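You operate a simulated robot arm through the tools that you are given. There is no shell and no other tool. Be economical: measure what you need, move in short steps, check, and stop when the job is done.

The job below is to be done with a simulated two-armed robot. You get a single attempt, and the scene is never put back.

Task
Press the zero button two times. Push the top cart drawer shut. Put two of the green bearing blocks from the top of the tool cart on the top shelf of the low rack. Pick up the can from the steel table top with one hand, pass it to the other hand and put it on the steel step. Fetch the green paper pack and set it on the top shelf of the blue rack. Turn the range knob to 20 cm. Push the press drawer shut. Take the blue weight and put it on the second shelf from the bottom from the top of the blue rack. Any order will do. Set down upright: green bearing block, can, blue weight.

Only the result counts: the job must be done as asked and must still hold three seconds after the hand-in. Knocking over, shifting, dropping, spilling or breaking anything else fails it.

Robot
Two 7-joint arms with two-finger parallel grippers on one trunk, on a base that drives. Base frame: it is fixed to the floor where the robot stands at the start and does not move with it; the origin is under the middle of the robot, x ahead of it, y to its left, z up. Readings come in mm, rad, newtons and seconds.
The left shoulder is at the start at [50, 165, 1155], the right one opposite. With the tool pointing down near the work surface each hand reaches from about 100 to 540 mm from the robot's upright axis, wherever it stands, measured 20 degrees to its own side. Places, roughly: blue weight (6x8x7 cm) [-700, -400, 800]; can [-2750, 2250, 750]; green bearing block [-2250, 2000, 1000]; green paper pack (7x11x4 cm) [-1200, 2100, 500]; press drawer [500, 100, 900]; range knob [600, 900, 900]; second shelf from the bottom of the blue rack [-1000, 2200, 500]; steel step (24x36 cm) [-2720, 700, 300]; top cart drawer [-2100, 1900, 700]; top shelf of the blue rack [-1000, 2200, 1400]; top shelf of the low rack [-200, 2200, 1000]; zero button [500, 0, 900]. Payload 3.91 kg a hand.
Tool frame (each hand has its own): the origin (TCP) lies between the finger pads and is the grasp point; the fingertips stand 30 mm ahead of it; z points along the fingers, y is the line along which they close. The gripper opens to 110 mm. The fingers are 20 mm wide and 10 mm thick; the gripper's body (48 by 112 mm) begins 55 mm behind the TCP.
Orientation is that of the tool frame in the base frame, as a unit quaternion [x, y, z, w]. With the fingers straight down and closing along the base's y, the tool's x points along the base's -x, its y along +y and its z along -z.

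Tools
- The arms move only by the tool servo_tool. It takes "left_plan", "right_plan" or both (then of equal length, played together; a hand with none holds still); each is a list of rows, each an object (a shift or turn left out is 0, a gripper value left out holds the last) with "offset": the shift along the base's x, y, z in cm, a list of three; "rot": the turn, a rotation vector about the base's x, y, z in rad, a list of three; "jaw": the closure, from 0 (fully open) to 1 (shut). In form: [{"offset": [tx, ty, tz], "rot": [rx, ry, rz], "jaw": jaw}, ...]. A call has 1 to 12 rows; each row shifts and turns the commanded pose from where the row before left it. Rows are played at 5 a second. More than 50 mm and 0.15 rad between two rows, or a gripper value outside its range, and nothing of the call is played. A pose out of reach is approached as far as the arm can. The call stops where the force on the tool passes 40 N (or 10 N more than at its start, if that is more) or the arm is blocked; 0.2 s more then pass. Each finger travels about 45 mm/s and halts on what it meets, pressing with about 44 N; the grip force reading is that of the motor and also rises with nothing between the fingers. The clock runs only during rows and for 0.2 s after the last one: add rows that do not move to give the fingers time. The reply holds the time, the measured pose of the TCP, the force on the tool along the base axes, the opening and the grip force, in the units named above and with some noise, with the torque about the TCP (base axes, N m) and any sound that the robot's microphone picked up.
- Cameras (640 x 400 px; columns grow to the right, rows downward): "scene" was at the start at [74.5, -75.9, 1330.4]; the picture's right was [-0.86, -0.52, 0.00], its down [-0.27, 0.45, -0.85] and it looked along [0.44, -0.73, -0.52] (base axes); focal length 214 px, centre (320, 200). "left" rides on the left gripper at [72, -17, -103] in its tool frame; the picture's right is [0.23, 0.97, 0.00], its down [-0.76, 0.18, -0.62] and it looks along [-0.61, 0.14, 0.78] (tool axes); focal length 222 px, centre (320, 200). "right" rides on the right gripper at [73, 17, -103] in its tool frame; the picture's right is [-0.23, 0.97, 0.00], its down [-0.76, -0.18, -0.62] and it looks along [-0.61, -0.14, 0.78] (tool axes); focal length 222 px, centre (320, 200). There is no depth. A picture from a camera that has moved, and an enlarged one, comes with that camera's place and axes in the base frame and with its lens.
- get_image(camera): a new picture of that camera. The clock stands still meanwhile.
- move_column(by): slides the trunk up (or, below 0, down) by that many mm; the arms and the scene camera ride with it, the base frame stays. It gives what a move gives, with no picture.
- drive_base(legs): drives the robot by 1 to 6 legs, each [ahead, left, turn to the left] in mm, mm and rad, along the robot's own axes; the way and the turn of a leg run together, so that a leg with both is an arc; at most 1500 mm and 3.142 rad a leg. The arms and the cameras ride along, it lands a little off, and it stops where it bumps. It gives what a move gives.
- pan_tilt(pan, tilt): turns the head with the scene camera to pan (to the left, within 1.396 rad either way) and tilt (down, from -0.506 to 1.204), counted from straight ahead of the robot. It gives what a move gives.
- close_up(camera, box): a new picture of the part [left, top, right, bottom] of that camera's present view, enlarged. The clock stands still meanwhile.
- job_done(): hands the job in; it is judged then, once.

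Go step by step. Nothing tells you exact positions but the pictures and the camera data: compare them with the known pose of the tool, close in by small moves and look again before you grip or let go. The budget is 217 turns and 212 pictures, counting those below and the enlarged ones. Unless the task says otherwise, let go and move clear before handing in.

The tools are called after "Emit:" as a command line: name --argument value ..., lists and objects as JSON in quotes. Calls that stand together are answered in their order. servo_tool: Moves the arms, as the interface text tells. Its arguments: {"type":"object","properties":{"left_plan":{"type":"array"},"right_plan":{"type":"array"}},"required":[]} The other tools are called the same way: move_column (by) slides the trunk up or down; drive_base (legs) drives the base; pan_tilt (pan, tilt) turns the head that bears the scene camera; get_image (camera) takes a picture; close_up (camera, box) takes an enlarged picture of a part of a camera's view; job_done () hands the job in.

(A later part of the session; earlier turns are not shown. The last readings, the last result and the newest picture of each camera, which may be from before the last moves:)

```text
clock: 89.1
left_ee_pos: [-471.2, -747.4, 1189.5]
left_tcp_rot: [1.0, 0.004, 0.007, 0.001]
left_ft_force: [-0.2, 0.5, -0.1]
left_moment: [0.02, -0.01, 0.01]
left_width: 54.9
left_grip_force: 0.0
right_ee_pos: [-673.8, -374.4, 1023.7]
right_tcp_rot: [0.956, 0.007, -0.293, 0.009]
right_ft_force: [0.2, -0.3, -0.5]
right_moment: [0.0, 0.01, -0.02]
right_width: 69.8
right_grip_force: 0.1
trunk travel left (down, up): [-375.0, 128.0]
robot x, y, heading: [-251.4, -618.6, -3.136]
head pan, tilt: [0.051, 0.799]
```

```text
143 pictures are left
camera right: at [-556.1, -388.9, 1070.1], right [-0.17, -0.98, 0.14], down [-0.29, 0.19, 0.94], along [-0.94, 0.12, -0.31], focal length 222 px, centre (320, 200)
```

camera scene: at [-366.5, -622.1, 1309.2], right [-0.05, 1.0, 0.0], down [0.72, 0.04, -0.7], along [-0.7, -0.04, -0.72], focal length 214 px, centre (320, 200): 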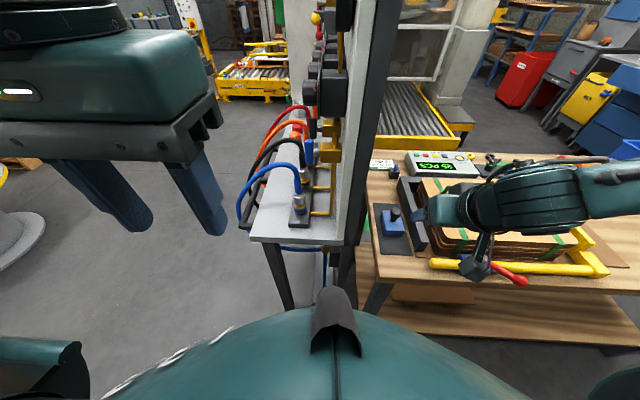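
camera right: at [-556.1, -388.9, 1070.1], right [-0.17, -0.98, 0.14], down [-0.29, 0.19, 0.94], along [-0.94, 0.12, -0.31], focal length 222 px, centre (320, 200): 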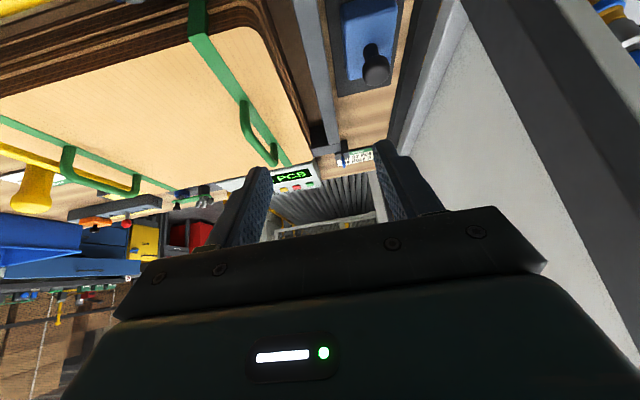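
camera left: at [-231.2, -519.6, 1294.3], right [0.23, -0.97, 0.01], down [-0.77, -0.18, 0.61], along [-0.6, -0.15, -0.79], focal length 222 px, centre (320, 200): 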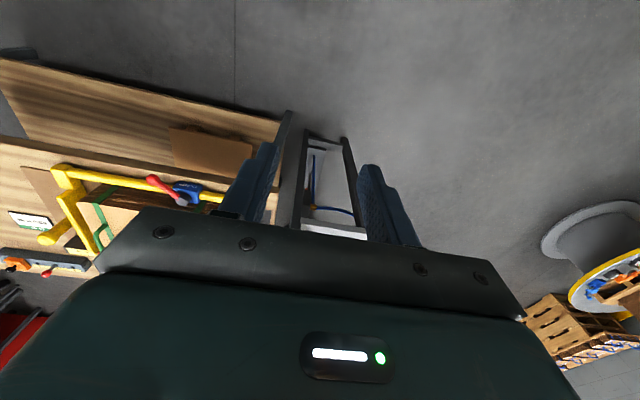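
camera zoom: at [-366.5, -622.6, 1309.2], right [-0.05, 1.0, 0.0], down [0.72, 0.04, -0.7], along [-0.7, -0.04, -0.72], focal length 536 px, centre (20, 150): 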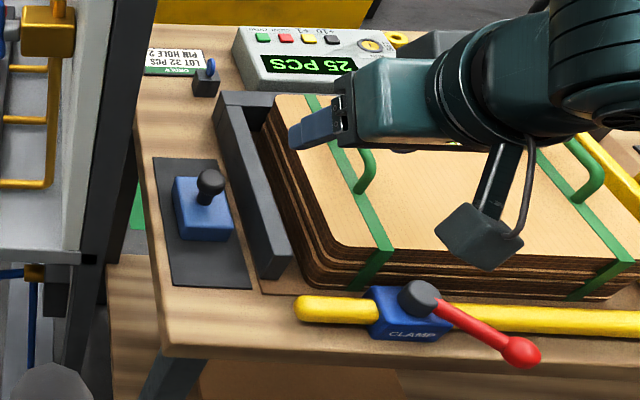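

Nothing looks disturbed. I use a vertical tool instead: untilt and hover over the weight, after moving the base ahead 40 mm for reach.

Emit:
servo_tool --right_plan '[{"offset": [0, 0, 3], "rot": [0, -0.15, 0]}, {"offset": [0, 0, 2], "rot": [0, -0.15, 0]}, {"rot": [0, -0.15, 0]}, {"rot": [0, -0.15, 0]}, {}]'

Emit:
drive_base --legs '[[40, 0, 0]]'

Emit:
servo_tool --right_plan '[{"offset": [-1.9, -3, -3]}, {"offset": [-1.8, -3.5, -3]}, {"offset": [0, 0, -4]}, {"offset": [0, 0, -2]}, {}]'

Emit:
get_image --camera "right"

Emit:
close_up --camera "scene" --box '[340, 140, 540, 300]'

```text
clock: 90.3
left_ee_pos: [-470.6, -748.4, 1190.1]
left_tcp_rot: [1.0, 0.003, 0.007, 0.0]
left_ft_force: [0.0, -0.2, -0.1]
left_moment: [-0.04, 0.01, 0.0]
left_width: 54.9
left_grip_force: 0.1
right_ee_pos: [-674.8, -375.0, 1073.5]
right_tcp_rot: [1.0, 0.003, 0.003, 0.011]
right_ft_force: [-0.8, -0.6, -0.8]
right_moment: [0.02, 0.02, -0.02]
right_width: 70.1
right_grip_force: 0.1
trunk travel left (down, up): [-375.0, 128.0]
robot x, y, heading: [-255.5, -617.6, -3.137]
head pan, tilt: [0.051, 0.799]
```

```text
clock: 91.2
left_ee_pos: [-510.3, -747.0, 1189.0]
left_tcp_rot: [1.0, 0.004, 0.009, 0.001]
left_ft_force: [0.0, 0.6, 0.2]
left_moment: [-0.02, -0.05, -0.01]
left_width: 55.0
left_grip_force: 0.0
right_ee_pos: [-715.7, -375.0, 1072.6]
right_tcp_rot: [1.0, 0.003, 0.002, 0.011]
right_ft_force: [-0.8, 0.1, -0.2]
right_moment: [0.02, -0.03, -0.03]
right_width: 70.1
right_grip_force: 0.1
trunk travel left (down, up): [-375.0, 128.0]
robot x, y, heading: [-295.6, -619.6, -3.136]
head pan, tilt: [0.051, 0.799]
```

```text
clock: 92.4
left_ee_pos: [-510.5, -747.1, 1190.9]
left_tcp_rot: [1.0, 0.004, 0.008, 0.001]
left_ft_force: [-0.9, 0.3, -0.2]
left_moment: [0.0, -0.03, -0.04]
left_width: 54.8
left_grip_force: 0.0
right_ee_pos: [-751.9, -439.7, 952.7]
right_tcp_rot: [1.0, 0.003, 0.003, 0.01]
right_ft_force: [-0.4, 0.5, -0.1]
right_moment: [-0.01, 0.0, 0.01]
right_width: 69.8
right_grip_force: 0.1
trunk travel left (down, up): [-375.0, 128.0]
robot x, y, heading: [-291.1, -620.5, -3.135]
head pan, tilt: [0.051, 0.799]
```

```text
142 pictures are left
camera right: at [-679.7, -454.3, 1057.3], right [-0.22, -0.98, 0.02], down [-0.77, 0.19, 0.62], along [-0.6, 0.12, -0.79], focal length 222 px, centre (320, 200)
```

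right: 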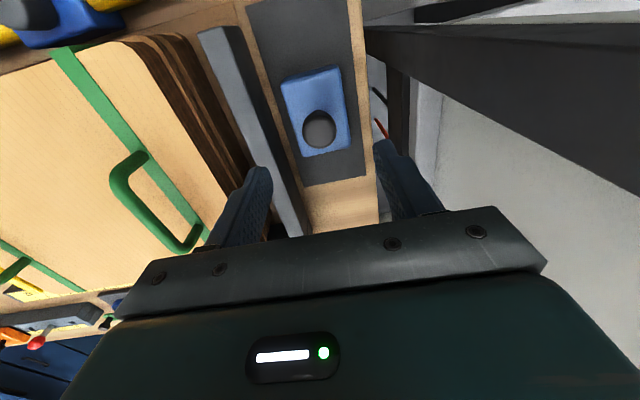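

```text
2.50 times, centred on (440, 220) of scene
camera zoom: at [-405.8, -622.3, 1309.2], right [-0.05, 1.0, 0.0], down [0.72, 0.04, -0.7], along [-0.7, -0.04, -0.72], focal length 536 px, centre (20, 150)
```

zoom: 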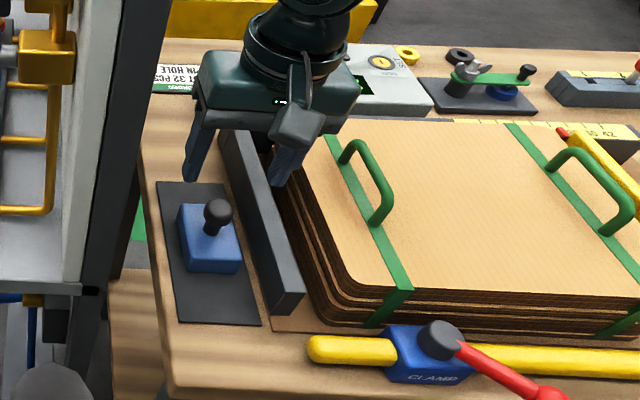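

Knob at (-746,-443). I lower vertically, straddling the block.

Emit:
servo_tool --right_plan '[{"offset": [0.4, -0.3, -3]}, {"offset": [0, 0, -3]}, {"offset": [0, 0, -2]}, {"offset": [0, 0, -1.5]}, {}]'

Emit:
get_image --camera "right"

Emit:
close_up --camera "scene" --box '[350, 160, 470, 280]'

```text
clock: 93.5
left_ee_pos: [-509.0, -748.7, 1189.2]
left_tcp_rot: [1.0, 0.005, 0.006, 0.0]
left_ft_force: [-0.6, 1.0, 0.1]
left_moment: [0.0, -0.01, 0.0]
left_width: 55.2
left_grip_force: 0.0
right_ee_pos: [-740.0, -437.3, 879.5]
right_tcp_rot: [1.0, 0.007, -0.008, 0.021]
right_ft_force: [5.9, -12.2, 10.0]
right_moment: [0.23, -0.17, -0.33]
right_width: 63.6
right_grip_force: 0.0
right hand out of reach, approached as far as the arm can: row 2, 3, 4
trunk travel left (down, up): [-375.0, 128.0]
robot x, y, heading: [-294.7, -617.6, -3.138]
head pan, tilt: [0.051, 0.799]
stopped in row 5 (right hand): the force on the tool passed its limit at 42 N (the readings are from after the stop); the commanded pose is now the measured one
```

```text
140 pictures are left
camera right: at [-666.0, -448.2, 983.0], right [-0.21, -0.98, 0.05], down [-0.75, 0.19, 0.63], along [-0.62, 0.1, -0.78], focal length 222 px, centre (320, 200)
```

right: 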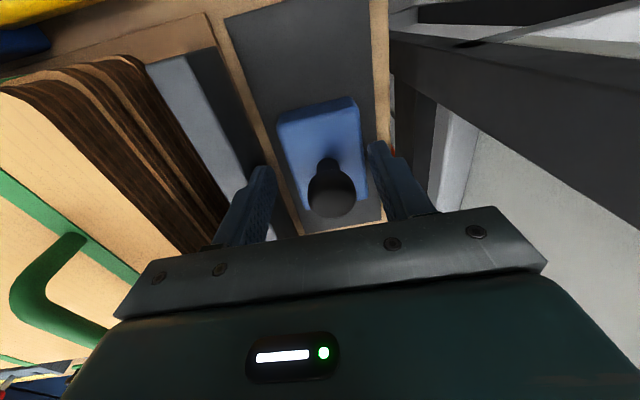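

```text
3.33 times, centred on (410, 220) of scene
camera zoom: at [-404.9, -623.8, 1309.1], right [-0.06, 1.0, 0.0], down [0.72, 0.04, -0.7], along [-0.7, -0.04, -0.72], focal length 715 px, centre (20, 133)
```

zoom: 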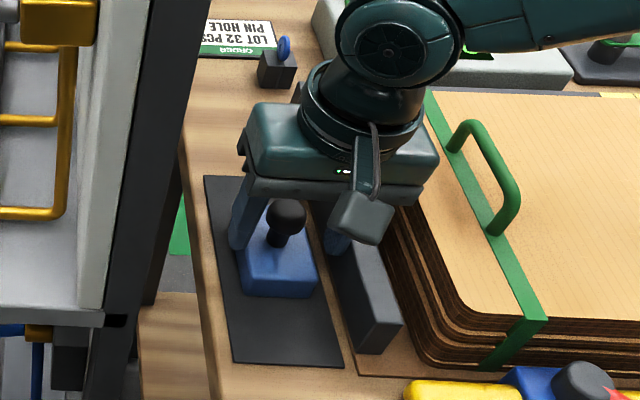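

The arm runs out of downward reach here and drifted onto the fence edge. I lift, lower the trunk 150 mm to gain reach, and retry.

Emit:
servo_tool --right_plan '[{"offset": [0, 0, 2]}, {"offset": [0, 0, 4]}, {"offset": [0, 0, 4.5]}, {"offset": [0, 0, 4.5]}, {"offset": [0, 0, 4]}, {}]'

Emit:
move_column --by -150

Emit:
get_image --camera "right"

Emit:
get_image --camera "scene"

```text
clock: 94.9
left_ee_pos: [-510.1, -748.1, 1189.6]
left_tcp_rot: [1.0, 0.003, 0.008, 0.0]
left_ft_force: [-0.1, -0.3, 0.0]
left_moment: [-0.01, -0.02, 0.01]
left_width: 55.1
left_grip_force: 0.1
right_ee_pos: [-740.1, -433.7, 1068.2]
right_tcp_rot: [1.0, 0.006, -0.008, 0.019]
right_ft_force: [-0.6, -0.5, -0.6]
right_moment: [-0.01, -0.01, -0.03]
right_width: 69.8
right_grip_force: 0.0
trunk travel left (down, up): [-375.0, 128.0]
robot x, y, heading: [-294.9, -620.2, -3.136]
head pan, tilt: [0.051, 0.799]
```

```text
clock: 96.7
left_ee_pos: [-510.7, -747.7, 1039.1]
left_tcp_rot: [1.0, 0.003, 0.007, 0.001]
left_ft_force: [-0.5, 0.7, 0.4]
left_moment: [-0.01, 0.01, 0.02]
left_width: 55.1
left_grip_force: 0.1
right_ee_pos: [-740.7, -433.2, 919.0]
right_tcp_rot: [1.0, 0.006, -0.006, 0.02]
right_ft_force: [0.2, 0.8, -0.3]
right_moment: [0.0, -0.02, 0.02]
right_width: 70.1
right_grip_force: 0.1
trunk travel left (down, up): [-225.0, 278.0]
robot x, y, heading: [-291.9, -621.0, -3.14]
head pan, tilt: [0.051, 0.799]
```

```text
138 pictures are left
camera right: at [-666.9, -445.3, 1022.2], right [-0.22, -0.98, 0.04], down [-0.75, 0.19, 0.63], along [-0.62, 0.1, -0.78], focal length 222 px, centre (320, 200)
```

right: 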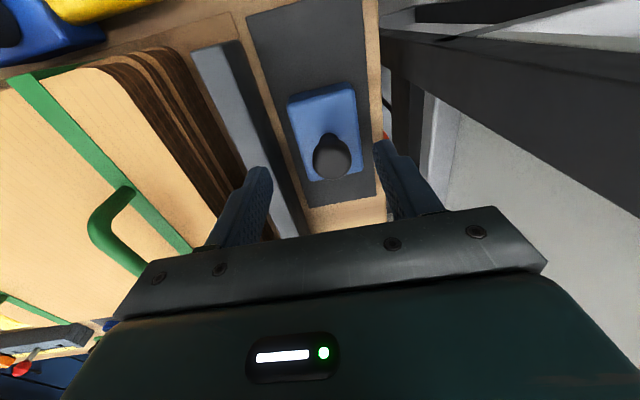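

```text
137 pictures are left
camera scene: at [-405.9, -622.7, 1159.3], right [-0.05, 1.0, 0.0], down [0.72, 0.04, -0.7], along [-0.7, -0.04, -0.72], focal length 214 px, centre (320, 200)
```

scene: 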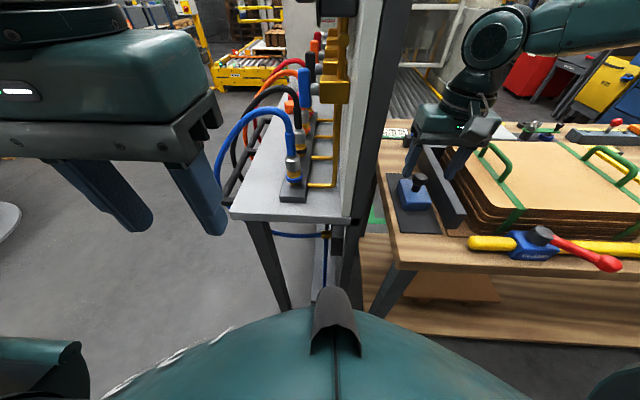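

Emit:
servo_tool --right_plan '[{"offset": [-0.6, -1.05, 0], "rot": [0.04, 0, 0]}, {"offset": [0, 0, -2]}, {}]'

Emit:
get_image --camera "right"

```text
clock: 97.5
left_ee_pos: [-509.7, -748.0, 1039.8]
left_tcp_rot: [1.0, 0.003, 0.007, 0.001]
left_ft_force: [0.4, 0.0, 0.1]
left_moment: [0.01, 0.0, 0.01]
left_width: 55.0
left_grip_force: 0.0
right_ee_pos: [-747.5, -444.1, 898.6]
right_tcp_rot: [1.0, 0.006, -0.006, -0.001]
right_ft_force: [-0.5, -0.8, 0.6]
right_moment: [-0.01, -0.04, -0.04]
right_width: 70.1
right_grip_force: 0.1
trunk travel left (down, up): [-225.0, 278.0]
robot x, y, heading: [-296.8, -622.3, -3.141]
head pan, tilt: [0.051, 0.799]
```

```text
136 pictures are left
camera right: at [-672.6, -459.8, 1001.5], right [-0.22, -0.98, 0.0], down [-0.75, 0.17, 0.63], along [-0.62, 0.14, -0.77], focal length 222 px, centre (320, 200)
```

right: 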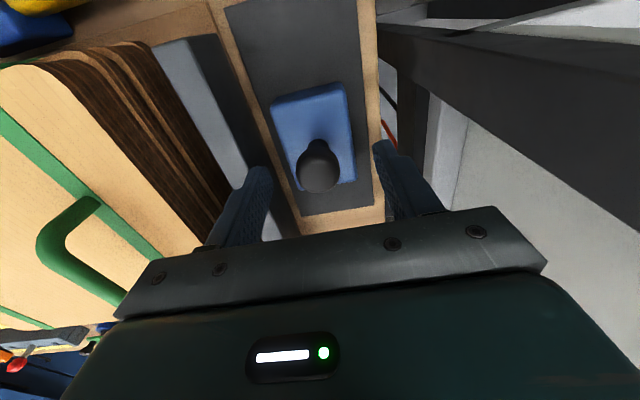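

Emit:
servo_tool --right_plan '[{"offset": [0, 0.05, -1.5]}, {"offset": [0, 0, -1]}, {}]'

Emit:
close_up --camera "right" --box '[210, 60, 450, 240]'

```text
clock: 98.3
left_ee_pos: [-509.7, -748.3, 1039.2]
left_tcp_rot: [1.0, 0.003, 0.007, 0.001]
left_ft_force: [-0.4, 0.1, 0.1]
left_moment: [-0.01, 0.0, 0.03]
left_width: 55.1
left_grip_force: 0.0
right_ee_pos: [-745.4, -443.2, 874.4]
right_tcp_rot: [1.0, 0.006, -0.006, -0.001]
right_ft_force: [0.2, 0.1, -0.1]
right_moment: [0.0, 0.02, -0.01]
right_width: 69.9
right_grip_force: 0.1
trunk travel left (down, up): [-225.0, 278.0]
robot x, y, heading: [-295.1, -621.0, -3.135]
head pan, tilt: [0.051, 0.799]
```

```text
2.22 times, centred on (330, 150) of right
camera zoom: at [-673.0, -459.6, 976.4], right [-0.22, -0.98, 0.0], down [-0.76, 0.17, 0.63], along [-0.62, 0.14, -0.77], focal length 494 px, centre (298, 311)
```

zoom: 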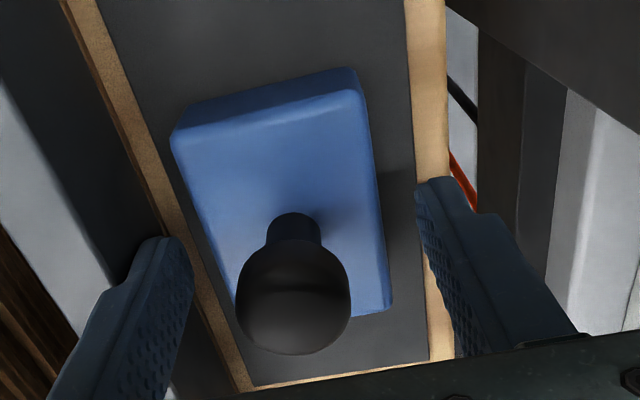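

Emit:
servo_tool --right_plan '[{"offset": [0, -0.3, 0]}, {"offset": [0, 0, -1]}, {"offset": [0, 0, -1]}, {"offset": [0, 0, -1]}, {}]'

Emit:
close_up --camera "right" --box '[210, 60, 450, 240]'

```text
clock: 99.3
left_ee_pos: [-509.3, -747.3, 1039.9]
left_tcp_rot: [1.0, 0.003, 0.005, 0.001]
left_ft_force: [-1.0, 0.7, 0.4]
left_moment: [-0.04, -0.02, 0.01]
left_width: 55.1
left_grip_force: 0.0
right_ee_pos: [-746.4, -445.7, 854.0]
right_tcp_rot: [1.0, 0.006, -0.014, 0.0]
right_ft_force: [12.5, 4.3, 19.6]
right_moment: [-0.13, -0.53, 0.13]
right_width: 69.0
right_grip_force: 0.0
trunk travel left (down, up): [-225.0, 278.0]
robot x, y, heading: [-295.2, -620.1, -3.141]
head pan, tilt: [0.051, 0.799]
stopped in row 5 (right hand): the force on the tool passed its limit at 48 N (the readings are from after the stop); the commanded pose is now the measured one
```

```text
2.22 times, centred on (330, 150) of right
camera zoom: at [-671.6, -462.6, 955.5], right [-0.22, -0.98, 0.01], down [-0.75, 0.17, 0.64], along [-0.63, 0.13, -0.77], focal length 494 px, centre (298, 311)
```

zoom: 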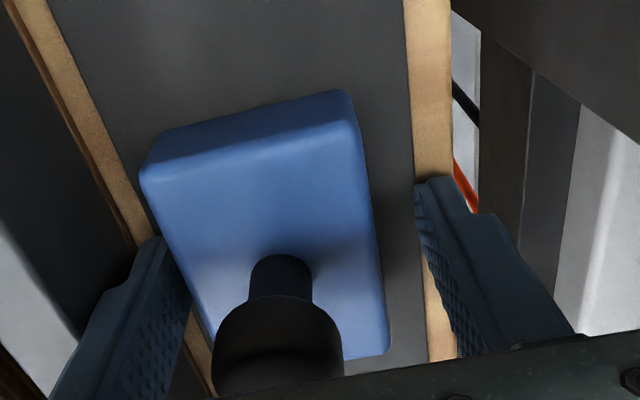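

The palm seems to have met the knob; the fingertips overlap the block by about 20 mm. I ease up 2 mm and close.

Emit:
servo_tool --right_plan '[{"offset": [0, -0.1, 0.2]}, {"jaw": 0.5}, {"jaw": 0.7}, {"jaw": 1}, {}, {}]'

Emit:
close_up --camera "right" --box '[210, 60, 450, 240]'

Emit:
close_up --camera "scene" --box '[350, 120, 500, 240]'

```text
clock: 100.7
left_ee_pos: [-509.0, -748.4, 1039.4]
left_tcp_rot: [1.0, 0.003, 0.006, 0.001]
left_ft_force: [-0.3, 0.3, -0.1]
left_moment: [-0.05, -0.02, -0.03]
left_width: 55.0
left_grip_force: 0.0
right_ee_pos: [-748.8, -447.7, 853.9]
right_tcp_rot: [1.0, 0.006, -0.014, 0.0]
right_ft_force: [-1.8, -0.3, 11.6]
right_moment: [-0.14, 0.71, 0.02]
right_width: 51.5
right_grip_force: 44.2
trunk travel left (down, up): [-225.0, 278.0]
robot x, y, heading: [-294.6, -622.7, -3.138]
head pan, tilt: [0.051, 0.799]
```

```text
2.22 times, centred on (330, 150) of right
camera zoom: at [-674.1, -463.6, 955.4], right [-0.22, -0.98, 0.01], down [-0.75, 0.17, 0.64], along [-0.63, 0.13, -0.76], focal length 494 px, centre (298, 311)
```

zoom: 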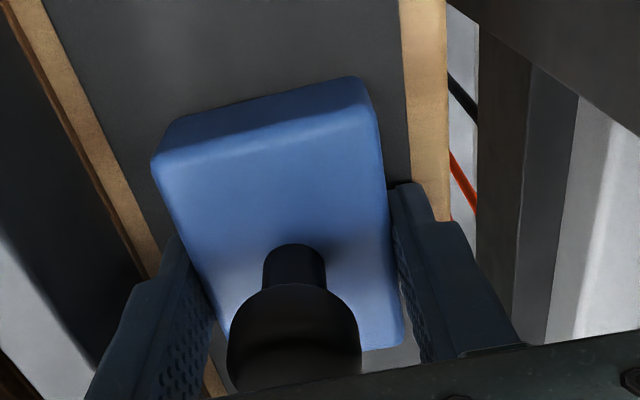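

```text
3.33 times, centred on (425, 180) of scene
camera zoom: at [-405.3, -622.8, 1159.3], right [-0.05, 1.0, 0.0], down [0.72, 0.04, -0.7], along [-0.7, -0.04, -0.72], focal length 715 px, centre (-30, 267)
```

zoom: 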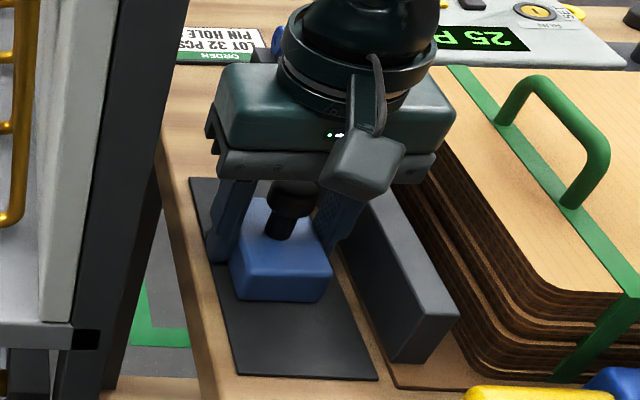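

Gripped at 51.5 mm on the block sides. I lift and check.

Emit:
servo_tool --right_plan '[{"offset": [0, 0, 1]}, {"offset": [0, 0, 3]}, {"offset": [0, 0, 4]}, {"offset": [0, 0, 4]}, {"offset": [0, 0, 4]}, {}]'

Emit:
get_image --camera "right"

Emit:
get_image --camera "scene"

```text
clock: 102.1
left_ee_pos: [-510.7, -747.1, 1040.1]
left_tcp_rot: [1.0, 0.003, 0.006, 0.001]
left_ft_force: [-0.3, 0.5, -0.5]
left_moment: [-0.02, 0.01, -0.02]
left_width: 55.2
left_grip_force: 0.2
right_ee_pos: [-750.2, -446.1, 1011.9]
right_tcp_rot: [1.0, 0.007, -0.012, 0.001]
right_ft_force: [0.2, 0.5, -7.0]
right_moment: [0.01, 0.04, 0.0]
right_width: 51.6
right_grip_force: 44.2
trunk travel left (down, up): [-225.0, 278.0]
robot x, y, heading: [-293.3, -619.2, -3.139]
head pan, tilt: [0.051, 0.799]
```

```text
131 pictures are left
camera right: at [-674.8, -462.9, 1114.4], right [-0.22, -0.98, 0.0], down [-0.75, 0.17, 0.64], along [-0.63, 0.13, -0.77], focal length 222 px, centre (320, 200)
```

right: 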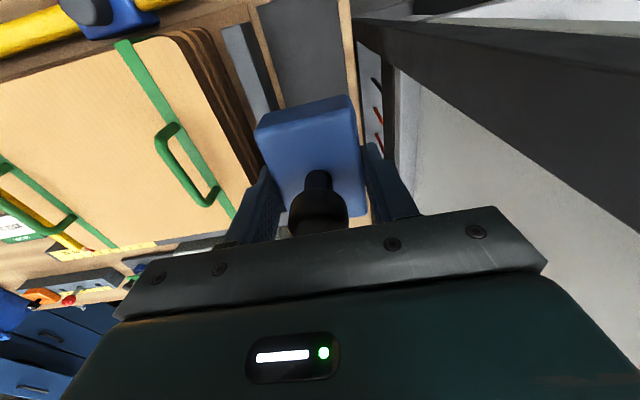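

```text
130 pictures are left
camera scene: at [-406.4, -622.3, 1159.1], right [-0.05, 1.0, 0.0], down [0.72, 0.04, -0.7], along [-0.7, -0.04, -0.72], focal length 214 px, centre (320, 200)
```

scene: 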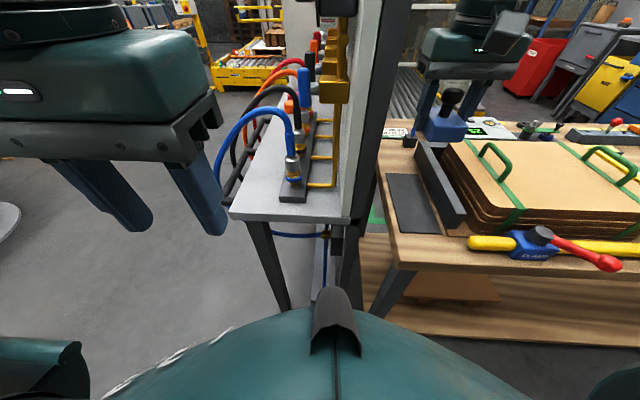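

Lifted fine (about 0.7 kg). For the shelf I need a tilted grip, so I'll set the weight on the free wood between clamp and carton and regrip it. I raise and drive right.

Emit:
servo_tool --right_plan '[{"offset": [0.5, 0, 4]}, {"offset": [0.5, 0, 4]}, {"offset": [2, 0, 1]}, {"offset": [2, 0, 0]}]'

Emit:
drive_base --legs '[[0, -715, 0]]'

Emit:
pan_tilt --pan -0.2 --tilt 0.8

Emit:
get_image --camera "scene"

Emit:
get_image --camera "right"

```text
clock: 103.1
left_ee_pos: [-511.2, -748.0, 1039.1]
left_tcp_rot: [1.0, 0.003, 0.007, 0.002]
left_ft_force: [0.0, 0.4, 0.0]
left_moment: [-0.05, 0.03, 0.03]
left_width: 55.0
left_grip_force: 0.1
right_ee_pos: [-700.3, -447.4, 1102.6]
right_tcp_rot: [1.0, 0.006, -0.011, 0.0]
right_ft_force: [0.8, 0.3, -8.9]
right_moment: [-0.01, 0.01, -0.07]
right_width: 51.6
right_grip_force: 43.8
trunk travel left (down, up): [-225.0, 278.0]
robot x, y, heading: [-292.8, -620.0, -3.133]
head pan, tilt: [0.051, 0.799]
```

```text
clock: 109.8
left_ee_pos: [-513.3, -35.1, 1040.3]
left_tcp_rot: [1.0, 0.004, 0.007, 0.002]
left_ft_force: [0.4, 0.5, 0.4]
left_moment: [0.01, 0.02, -0.03]
left_width: 54.9
left_grip_force: 0.0
right_ee_pos: [-703.4, 266.1, 1101.2]
right_tcp_rot: [1.0, 0.006, -0.012, 0.0]
right_ft_force: [-0.4, 0.1, -7.4]
right_moment: [-0.02, 0.04, 0.0]
right_width: 51.7
right_grip_force: 43.3
trunk travel left (down, up): [-225.0, 278.0]
robot x, y, heading: [-298.5, 93.8, -3.141]
head pan, tilt: [0.051, 0.799]
```

```text
clock: 110.6
left_ee_pos: [-514.0, -33.9, 1040.6]
left_tcp_rot: [1.0, 0.003, 0.007, 0.002]
left_ft_force: [-0.2, -1.2, -0.3]
left_moment: [-0.01, -0.01, 0.0]
left_width: 55.1
left_grip_force: 0.0
right_ee_pos: [-702.9, 266.7, 1101.6]
right_tcp_rot: [1.0, 0.006, -0.011, 0.0]
right_ft_force: [0.0, 0.1, -8.6]
right_moment: [0.0, 0.01, 0.0]
right_width: 51.9
right_grip_force: 44.0
trunk travel left (down, up): [-225.0, 278.0]
robot x, y, heading: [-298.2, 96.3, -3.138]
head pan, tilt: [-0.201, 0.799]
```

```text
129 pictures are left
camera scene: at [-407.7, 111.0, 1159.1], right [0.19, 0.98, 0.0], down [0.7, -0.14, -0.7], along [-0.68, 0.14, -0.72], focal length 214 px, centre (320, 200)
```

scene: 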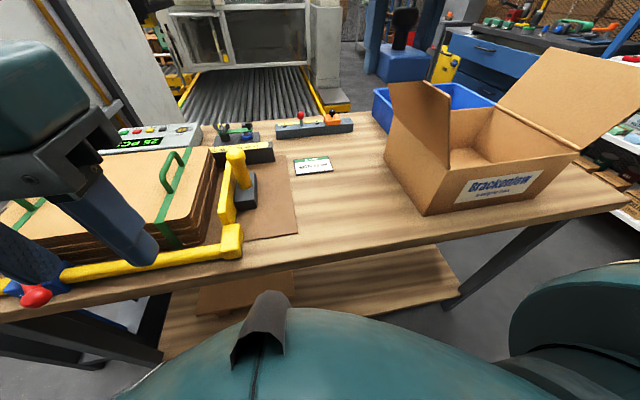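

```text
128 pictures are left
camera right: at [-628.2, 250.0, 1204.0], right [-0.21, -0.98, 0.0], down [-0.75, 0.17, 0.64], along [-0.63, 0.13, -0.77], focal length 222 px, centre (320, 200)
```

right: 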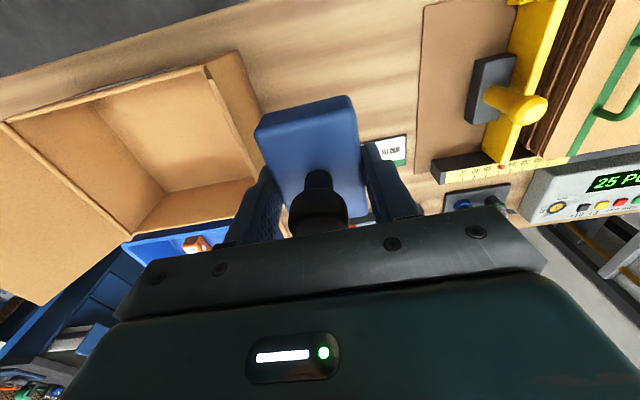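

The weight hangs over the free wood; I shift left 45 mm for clearance from the carton flap, then lower it until contact.

Emit:
drive_base --legs '[[0, 45, 0]]'

Emit:
servo_tool --right_plan '[{"offset": [0, 0, -5]}, {"offset": [0, 0, -5]}, {"offset": [0, 0, -5]}, {"offset": [0, 0, -4]}, {"offset": [0, 0, -3]}, {"offset": [0, 0, -1.5]}, {"offset": [0, 0, -0.5]}, {}]'

Emit:
get_image --camera "scene"

```text
clock: 111.7
left_ee_pos: [-513.6, -79.1, 1039.1]
left_tcp_rot: [1.0, 0.004, 0.007, 0.001]
left_ft_force: [-0.6, -0.4, 0.2]
left_moment: [0.01, -0.01, 0.02]
left_width: 54.8
left_grip_force: 0.0
right_ee_pos: [-702.6, 221.0, 1102.1]
right_tcp_rot: [1.0, 0.006, -0.012, -0.001]
right_ft_force: [-0.2, -0.8, -7.6]
right_moment: [0.03, 0.08, 0.01]
right_width: 51.7
right_grip_force: 44.0
trunk travel left (down, up): [-225.0, 278.0]
robot x, y, heading: [-295.2, 48.3, -3.133]
head pan, tilt: [-0.201, 0.799]
```

```text
clock: 113.5
left_ee_pos: [-513.4, -78.8, 1039.7]
left_tcp_rot: [1.0, 0.004, 0.007, 0.001]
left_ft_force: [-0.6, 0.5, 0.3]
left_moment: [0.02, 0.0, -0.05]
left_width: 55.0
left_grip_force: 0.0
right_ee_pos: [-702.5, 222.5, 861.5]
right_tcp_rot: [1.0, 0.007, -0.011, 0.001]
right_ft_force: [0.0, 0.1, -7.3]
right_moment: [-0.03, 0.01, -0.03]
right_width: 52.1
right_grip_force: 44.2
trunk travel left (down, up): [-225.0, 278.0]
robot x, y, heading: [-300.4, 52.2, -3.136]
head pan, tilt: [-0.201, 0.799]
```

```text
127 pictures are left
camera scene: at [-407.5, 67.1, 1159.1], right [0.2, 0.98, 0.0], down [0.7, -0.14, -0.7], along [-0.68, 0.14, -0.72], focal length 214 px, centre (320, 200)
```

scene: 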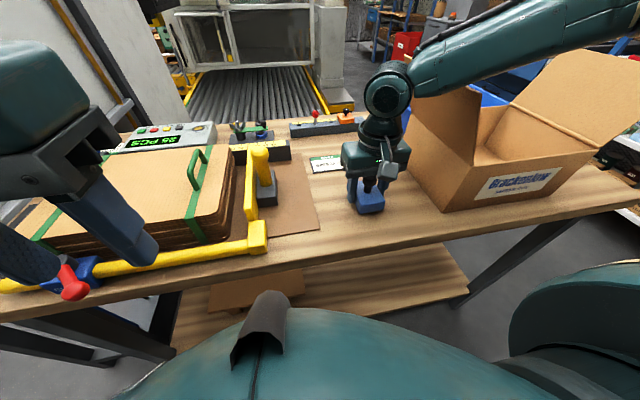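

Emit:
servo_tool --right_plan '[{"offset": [1.3, 0, 0]}, {"offset": [0, 0, -0.5]}, {"offset": [0, 0, -0.3]}, {"offset": [0, 0, -0.3]}, {"offset": [0, 0, -0.2]}, {}]'

Emit:
get_image --camera "right"

Emit:
close_up --camera "scene" --box '[320, 130, 440, 230]'

```text
clock: 114.8
left_ee_pos: [-512.2, -78.9, 1041.1]
left_tcp_rot: [1.0, 0.003, 0.007, 0.001]
left_ft_force: [0.2, 0.3, -0.2]
left_moment: [0.0, 0.01, 0.03]
left_width: 55.0
left_grip_force: 0.1
right_ee_pos: [-688.7, 222.0, 851.4]
right_tcp_rot: [1.0, 0.007, -0.013, 0.0]
right_ft_force: [1.0, 3.7, 9.9]
right_moment: [-0.31, 0.0, 0.1]
right_width: 51.9
right_grip_force: 43.5
trunk travel left (down, up): [-225.0, 278.0]
robot x, y, heading: [-294.0, 47.5, -3.134]
head pan, tilt: [-0.201, 0.799]
```

```text
126 pictures are left
camera right: at [-614.6, 206.0, 952.4], right [-0.21, -0.98, 0.01], down [-0.75, 0.17, 0.64], along [-0.63, 0.13, -0.76], focal length 222 px, centre (320, 200)
```

right: 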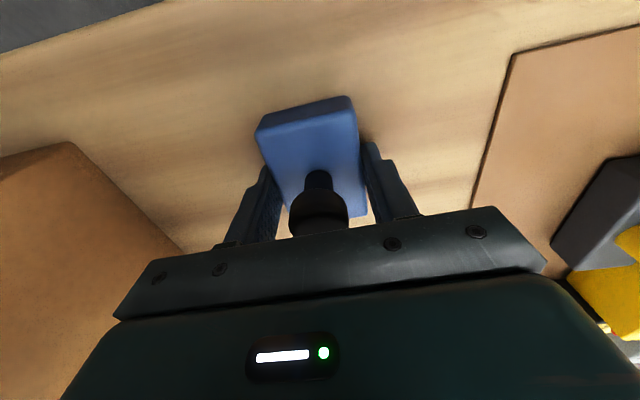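

```text
4.00 times, centred on (380, 180) of scene
camera zoom: at [-406.4, 67.1, 1159.5], right [0.2, 0.98, 0.0], down [0.7, -0.14, -0.7], along [-0.68, 0.14, -0.72], focal length 858 px, centre (80, 280)
```

zoom: 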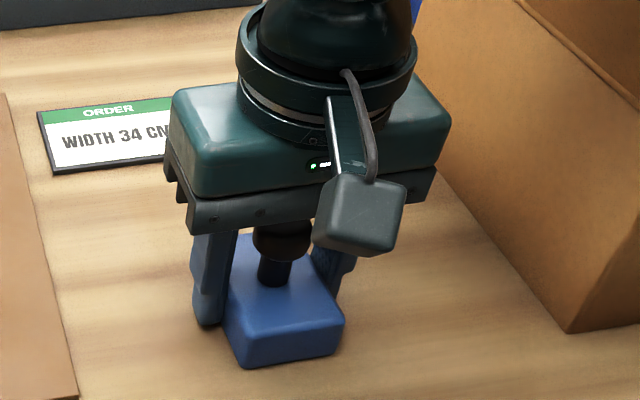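

It rests on the wood. I open and lift straight off.

Emit:
servo_tool --right_plan '[{"jaw": 0.8}, {"jaw": 0.364}, {}, {}, {"offset": [0, 0, 3]}, {"offset": [0, 0, 4]}, {"offset": [2, 0, 4]}, {"offset": [3, 0, 3]}, {"offset": [3, 0, 0]}]'

Emit:
get_image --camera "right"

Emit:
close_up --camera "scene" --box '[320, 130, 440, 230]'

```text
clock: 116.8
left_ee_pos: [-512.9, -79.9, 1039.8]
left_tcp_rot: [1.0, 0.003, 0.008, 0.001]
left_ft_force: [-0.3, -0.2, 0.1]
left_moment: [0.01, 0.03, -0.01]
left_width: 55.0
left_grip_force: 0.1
right_ee_pos: [-610.2, 221.1, 989.5]
right_tcp_rot: [1.0, 0.006, -0.013, -0.001]
right_ft_force: [0.4, -1.1, 0.6]
right_moment: [-0.02, -0.02, -0.03]
right_width: 70.1
right_grip_force: 0.0
trunk travel left (down, up): [-225.0, 278.0]
robot x, y, heading: [-301.0, 51.0, -3.143]
head pan, tilt: [-0.201, 0.799]
```

```text
124 pictures are left
camera right: at [-534.4, 205.5, 1091.8], right [-0.22, -0.98, 0.0], down [-0.75, 0.17, 0.64], along [-0.63, 0.14, -0.77], focal length 222 px, centre (320, 200)
```

right: 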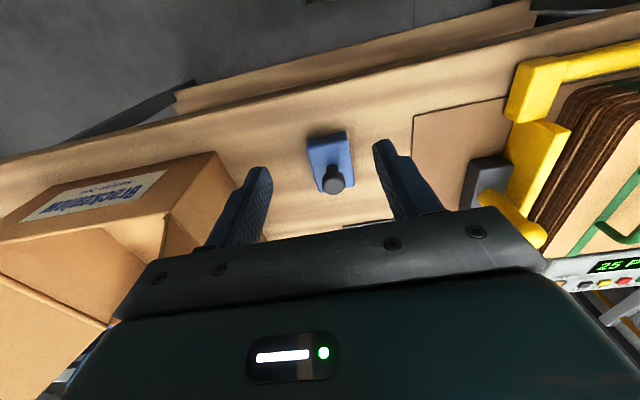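

```text
4.00 times, centred on (380, 180) of scene
camera zoom: at [-406.8, 66.9, 1159.2], right [0.2, 0.98, 0.0], down [0.7, -0.14, -0.7], along [-0.68, 0.14, -0.72], focal length 858 px, centre (80, 280)
```

zoom: 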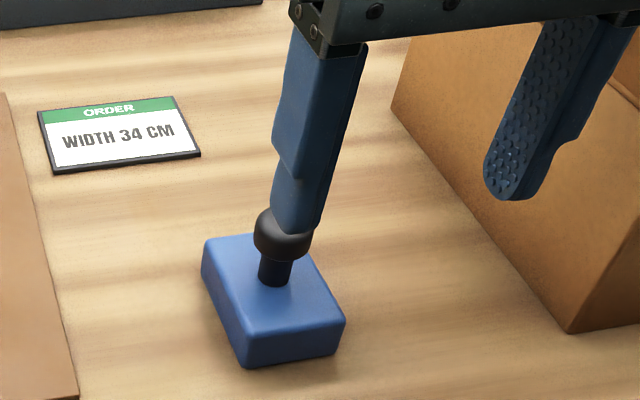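

The weight stands at about (-690,222). I back the base 100 mm, tilt the right hand 0.6 rad and come to a pre-grasp.

Emit:
drive_base --legs '[[-100, 0, 0]]'

Emit:
servo_tool --right_plan '[{"offset": [-3, 0, 0], "rot": [0, 0.15, 0]}, {"offset": [-3, 0, 0], "rot": [0, 0.15, 0]}, {"offset": [-3, 0, 0], "rot": [0, 0.15, 0]}, {"offset": [-3, 0, -1], "rot": [0, 0.15, 0]}, {"offset": [0, 0, -4]}, {"offset": [0, 0, -2.5]}, {}]'

Emit:
get_image --camera "right"

Emit:
get_image --camera "scene"

```text
clock: 118.0
left_ee_pos: [-413.5, -79.3, 1040.7]
left_tcp_rot: [1.0, 0.004, 0.006, 0.001]
left_ft_force: [-0.2, -0.3, 0.4]
left_moment: [0.01, -0.01, -0.02]
left_width: 55.1
left_grip_force: 0.0
right_ee_pos: [-510.8, 222.1, 988.8]
right_tcp_rot: [1.0, 0.006, -0.012, 0.0]
right_ft_force: [-0.7, -0.9, 0.6]
right_moment: [0.0, 0.0, -0.01]
right_width: 69.9
right_grip_force: 0.0
trunk travel left (down, up): [-225.0, 278.0]
robot x, y, heading: [-198.4, 49.0, -3.135]
head pan, tilt: [-0.201, 0.799]
```

```text
clock: 119.6
left_ee_pos: [-413.4, -79.5, 1040.9]
left_tcp_rot: [1.0, 0.003, 0.007, 0.0]
left_ft_force: [-1.2, -1.0, 0.0]
left_moment: [-0.03, 0.02, 0.0]
left_width: 55.1
left_grip_force: 0.0
right_ee_pos: [-630.5, 221.0, 913.8]
right_tcp_rot: [0.952, 0.005, -0.306, -0.002]
right_ft_force: [-0.5, -0.3, -0.5]
right_moment: [0.0, 0.01, 0.02]
right_width: 70.3
right_grip_force: 0.1
trunk travel left (down, up): [-225.0, 278.0]
robot x, y, heading: [-201.6, 47.6, -3.136]
head pan, tilt: [-0.201, 0.799]
```

```text
122 pictures are left
camera right: at [-511.7, 205.4, 956.0], right [-0.18, -0.98, 0.13], down [-0.26, 0.17, 0.95], along [-0.95, 0.13, -0.28], focal length 222 px, centre (320, 200)
```

right: 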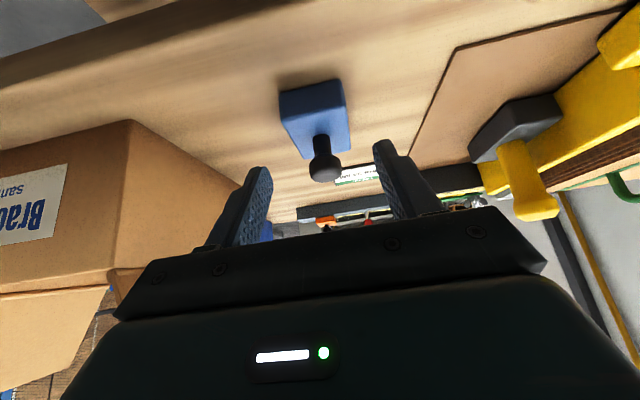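

```text
121 pictures are left
camera scene: at [-308.0, 67.3, 1159.2], right [0.2, 0.98, 0.0], down [0.7, -0.14, -0.7], along [-0.68, 0.14, -0.72], focal length 214 px, centre (320, 200)
```

scene: 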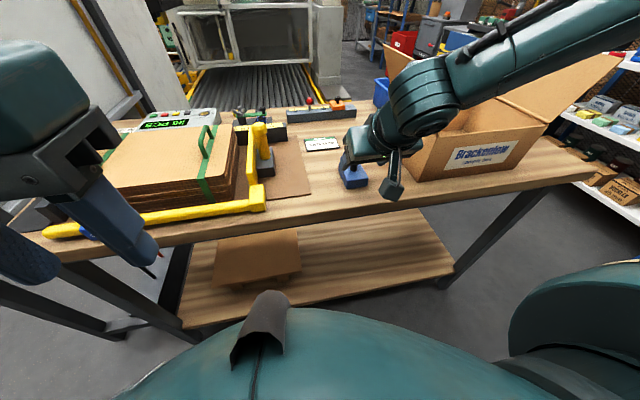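

Aligned. I advance along the fingers onto the block.

Emit:
servo_tool --right_plan '[{"offset": [-1.7, 0, -2.5]}, {"offset": [-1.7, 0, -2.5]}, {"offset": [-0.7, 0, -1.3]}, {"offset": [-0.6, 0, -1]}, {}]'

Emit:
get_image --camera "right"

Emit:
close_up --camera "scene" --box '[300, 100, 440, 220]'

```text
clock: 120.6
left_ee_pos: [-411.5, -79.0, 1040.5]
left_tcp_rot: [1.0, 0.003, 0.006, 0.002]
left_ft_force: [-0.3, -0.5, 0.2]
left_moment: [0.02, -0.02, -0.05]
left_width: 54.9
left_grip_force: 0.0
right_ee_pos: [-674.8, 219.0, 850.4]
right_tcp_rot: [0.949, 0.008, -0.314, 0.003]
right_ft_force: [11.2, 2.6, 16.5]
right_moment: [-0.52, -0.17, 0.42]
right_width: 68.6
right_grip_force: 0.0
trunk travel left (down, up): [-225.0, 278.0]
robot x, y, heading: [-198.9, 49.8, -3.14]
head pan, tilt: [-0.201, 0.799]
stopped in row 5 (right hand): the force on the tool passed its limit at 48 N (the readings are from after the stop); the commanded pose is now the measured one
```

```text
120 pictures are left
camera right: at [-556.1, 203.9, 891.0], right [-0.17, -0.98, 0.13], down [-0.24, 0.17, 0.95], along [-0.95, 0.13, -0.27], focal length 222 px, centre (320, 200)
```

right: 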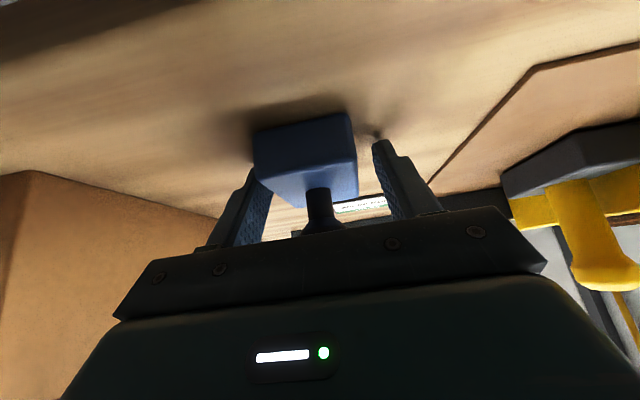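

```text
3.33 times, centred on (370, 160) of scene
camera zoom: at [-305.6, 67.5, 1159.7], right [0.2, 0.98, 0.0], down [0.7, -0.14, -0.7], along [-0.69, 0.14, -0.72], focal length 715 px, centre (153, 333)
```

zoom: 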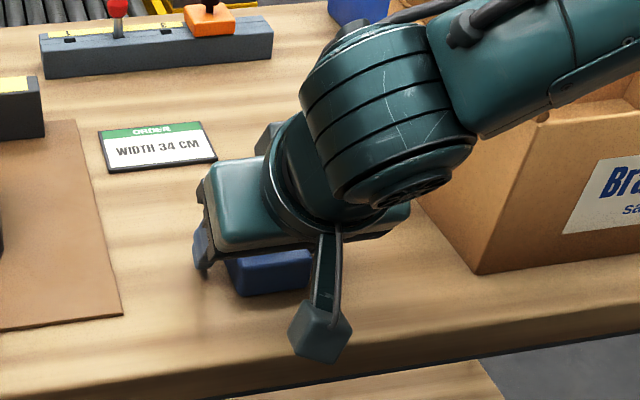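

The fingertips have met the table (so its top is ≈822). I ease up 4 mm and close on the block.

Emit:
servo_tool --right_plan '[{"offset": [0, 0.1, 0.5]}, {"jaw": 0.5}, {"jaw": 0.7}, {"jaw": 1}, {}, {}]'

Emit:
servo_tool --right_plan '[{"offset": [0, 0, 1]}, {"offset": [0, 0, 3]}, {"offset": [0, 0, 4]}, {"offset": [0, 0, 4]}, {}]'

Emit:
get_image --camera "right"

Emit:
get_image --camera "scene"

```text
clock: 122.0
left_ee_pos: [-412.7, -77.0, 1038.3]
left_tcp_rot: [1.0, 0.004, 0.007, 0.002]
left_ft_force: [0.0, -0.2, 0.7]
left_moment: [-0.03, 0.02, 0.0]
left_width: 54.7
left_grip_force: 0.0
right_ee_pos: [-677.0, 219.8, 851.3]
right_tcp_rot: [0.951, 0.006, -0.309, 0.0]
right_ft_force: [0.7, 0.6, -0.3]
right_moment: [0.02, -0.02, -0.04]
right_width: 51.7
right_grip_force: 44.5
trunk travel left (down, up): [-225.0, 278.0]
robot x, y, heading: [-199.4, 51.2, -3.141]
head pan, tilt: [-0.201, 0.799]
```

```text
clock: 123.2
left_ee_pos: [-414.0, -77.3, 1041.1]
left_tcp_rot: [1.0, 0.003, 0.007, 0.002]
left_ft_force: [-1.0, -0.6, -0.1]
left_moment: [0.01, 0.0, 0.02]
left_width: 54.9
left_grip_force: 0.0
right_ee_pos: [-676.5, 222.9, 972.1]
right_tcp_rot: [0.951, 0.006, -0.309, 0.001]
right_ft_force: [0.1, -0.7, -8.4]
right_moment: [0.02, -0.05, 0.02]
right_width: 51.8
right_grip_force: 44.1
trunk travel left (down, up): [-225.0, 278.0]
robot x, y, heading: [-197.2, 52.9, -3.137]
head pan, tilt: [-0.201, 0.799]
```

```text
118 pictures are left
camera right: at [-557.4, 206.7, 1013.3], right [-0.17, -0.98, 0.13], down [-0.25, 0.17, 0.95], along [-0.95, 0.13, -0.28], focal length 222 px, centre (320, 200)
```

right: 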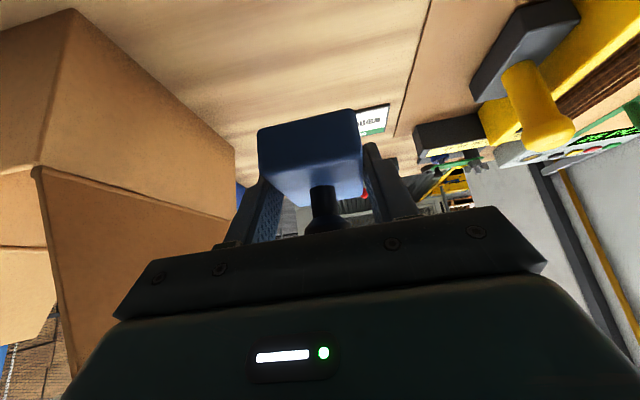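

```text
117 pictures are left
camera scene: at [-308.4, 67.7, 1159.1], right [0.2, 0.98, 0.0], down [0.7, -0.14, -0.7], along [-0.68, 0.14, -0.72], focal length 214 px, centre (320, 200)
```

scene: 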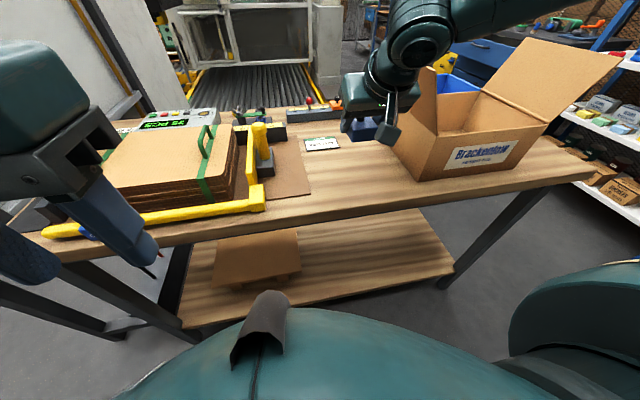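

The weight is held tilted. I back out and drive around to face the racks.

Emit:
drive_base --legs '[[-220, 0, 0], [0, -1150, 0], [0, 0, -1.5708], [0, 850, 0]]'

Emit:
pan_tilt --pan 0.0 --tilt 0.35

Emit:
get_image --camera "scene"

```text
clock: 146.1
left_ee_pos: [-962.0, 1401.6, 1040.3]
left_tcp_rot: [0.715, -0.699, 0.003, 0.007]
left_ft_force: [0.7, 0.6, 0.3]
left_moment: [-0.02, -0.03, 0.0]
left_width: 55.0
left_grip_force: 0.0
right_ee_pos: [-668.5, 1668.1, 970.9]
right_tcp_rot: [0.682, -0.662, -0.221, -0.218]
right_ft_force: [0.3, -0.4, -7.1]
right_moment: [-0.08, -0.01, -0.07]
right_width: 51.7
right_grip_force: 43.9
trunk travel left (down, up): [-225.0, 278.0]
robot x, y, heading: [-830.4, 1188.7, 1.588]
head pan, tilt: [-0.201, 0.799]
```

```text
clock: 147.0
left_ee_pos: [-962.7, 1400.9, 1040.0]
left_tcp_rot: [0.715, -0.699, 0.004, 0.007]
left_ft_force: [0.6, 0.1, -0.6]
left_moment: [-0.03, 0.0, -0.02]
left_width: 55.1
left_grip_force: 0.2
right_ee_pos: [-667.0, 1668.8, 970.7]
right_tcp_rot: [0.683, -0.662, -0.221, -0.216]
right_ft_force: [1.1, 0.8, -8.3]
right_moment: [-0.08, -0.01, 0.01]
right_width: 52.0
right_grip_force: 44.0
trunk travel left (down, up): [-225.0, 278.0]
robot x, y, heading: [-830.5, 1182.8, 1.586]
head pan, tilt: [0.0, 0.351]
```

```text
116 pictures are left
camera scene: at [-834.4, 1311.1, 1198.7], right [1.0, 0.02, 0.0], down [0.01, -0.34, -0.94], along [-0.02, 0.94, -0.34], focal length 214 px, centre (320, 200)
```

scene: 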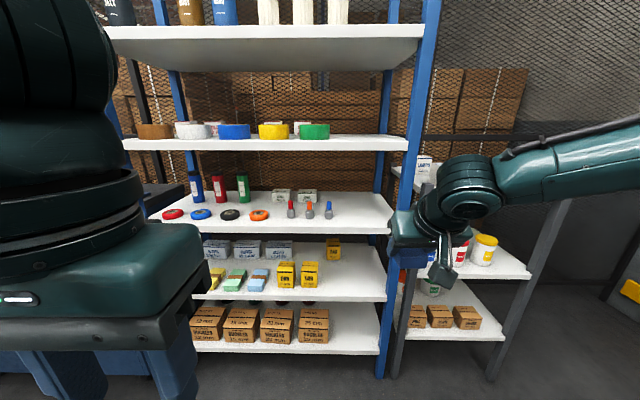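

The racks are clear. The second shelf (z≈500) has free room at its right part (x≈-725). I lower the trunk and drive nearer.

Emit:
move_column --by -220

Emit:
drive_base --legs '[[250, 58, -0.016]]'

Emit:
pan_tilt --pan -0.2 --tilt 0.55

Emit:
get_image --camera "scene"

Emit:
get_image --camera "right"

```text
clock: 149.3
left_ee_pos: [-963.2, 1400.1, 819.6]
left_tcp_rot: [0.715, -0.699, 0.003, 0.007]
left_ft_force: [-0.4, 0.0, -0.4]
left_moment: [-0.02, -0.02, 0.03]
left_width: 55.1
left_grip_force: 0.1
right_ee_pos: [-666.9, 1668.2, 750.9]
right_tcp_rot: [0.683, -0.662, -0.221, -0.216]
right_ft_force: [0.8, 0.0, -7.9]
right_moment: [-0.06, -0.05, 0.05]
right_width: 51.9
right_grip_force: 43.9
trunk travel left (down, up): [-5.0, 498.0]
robot x, y, heading: [-826.7, 1187.5, 1.588]
head pan, tilt: [0.0, 0.351]
```

```text
clock: 151.2
left_ee_pos: [-1020.8, 1651.4, 819.7]
left_tcp_rot: [0.709, -0.705, 0.004, 0.006]
left_ft_force: [0.2, 0.6, -0.3]
left_moment: [0.03, -0.02, 0.01]
left_width: 55.2
left_grip_force: 0.0
right_ee_pos: [-720.3, 1914.8, 750.8]
right_tcp_rot: [0.677, -0.668, -0.219, -0.219]
right_ft_force: [-0.2, -0.1, -7.6]
right_moment: [-0.07, 0.02, 0.0]
right_width: 51.5
right_grip_force: 44.2
trunk travel left (down, up): [-5.0, 498.0]
robot x, y, heading: [-891.8, 1437.7, 1.57]
head pan, tilt: [0.0, 0.351]
```

```text
clock: 151.9
left_ee_pos: [-1020.8, 1651.6, 820.2]
left_tcp_rot: [0.71, -0.705, 0.004, 0.006]
left_ft_force: [-0.2, 0.0, 0.3]
left_moment: [0.02, -0.01, 0.01]
left_width: 55.0
left_grip_force: 0.1
right_ee_pos: [-721.8, 1914.3, 751.6]
right_tcp_rot: [0.678, -0.667, -0.219, -0.218]
right_ft_force: [0.0, -0.2, -7.1]
right_moment: [-0.07, -0.01, 0.0]
right_width: 51.9
right_grip_force: 44.2
trunk travel left (down, up): [-5.0, 498.0]
robot x, y, heading: [-891.3, 1434.5, 1.572]
head pan, tilt: [-0.201, 0.55]
```

```text
115 pictures are left
camera scene: at [-875.5, 1555.2, 960.5], right [0.98, -0.2, 0.0], down [-0.1, -0.51, -0.85], along [0.17, 0.84, -0.52], focal length 214 px, centre (320, 200)
```

scene: 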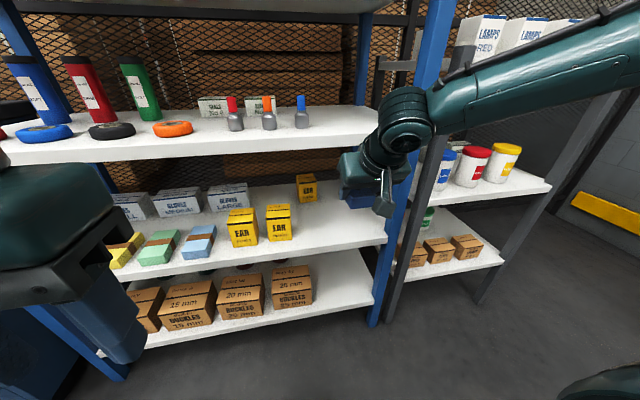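

```text
114 pictures are left
camera right: at [-736.7, 1794.9, 792.7], right [-0.98, 0.17, 0.13], down [0.17, 0.25, 0.95], along [0.13, 0.95, -0.28], focal length 222 px, centre (320, 200)
```

right: 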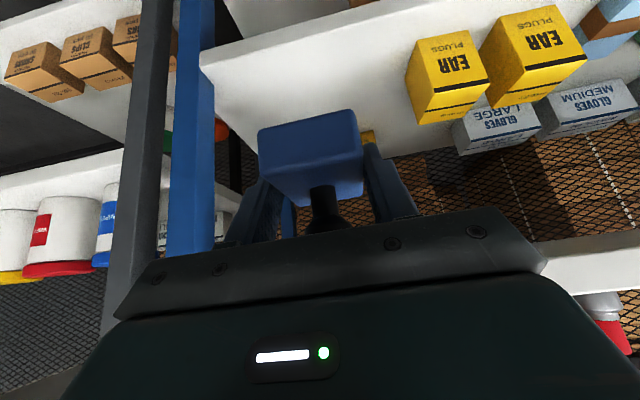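

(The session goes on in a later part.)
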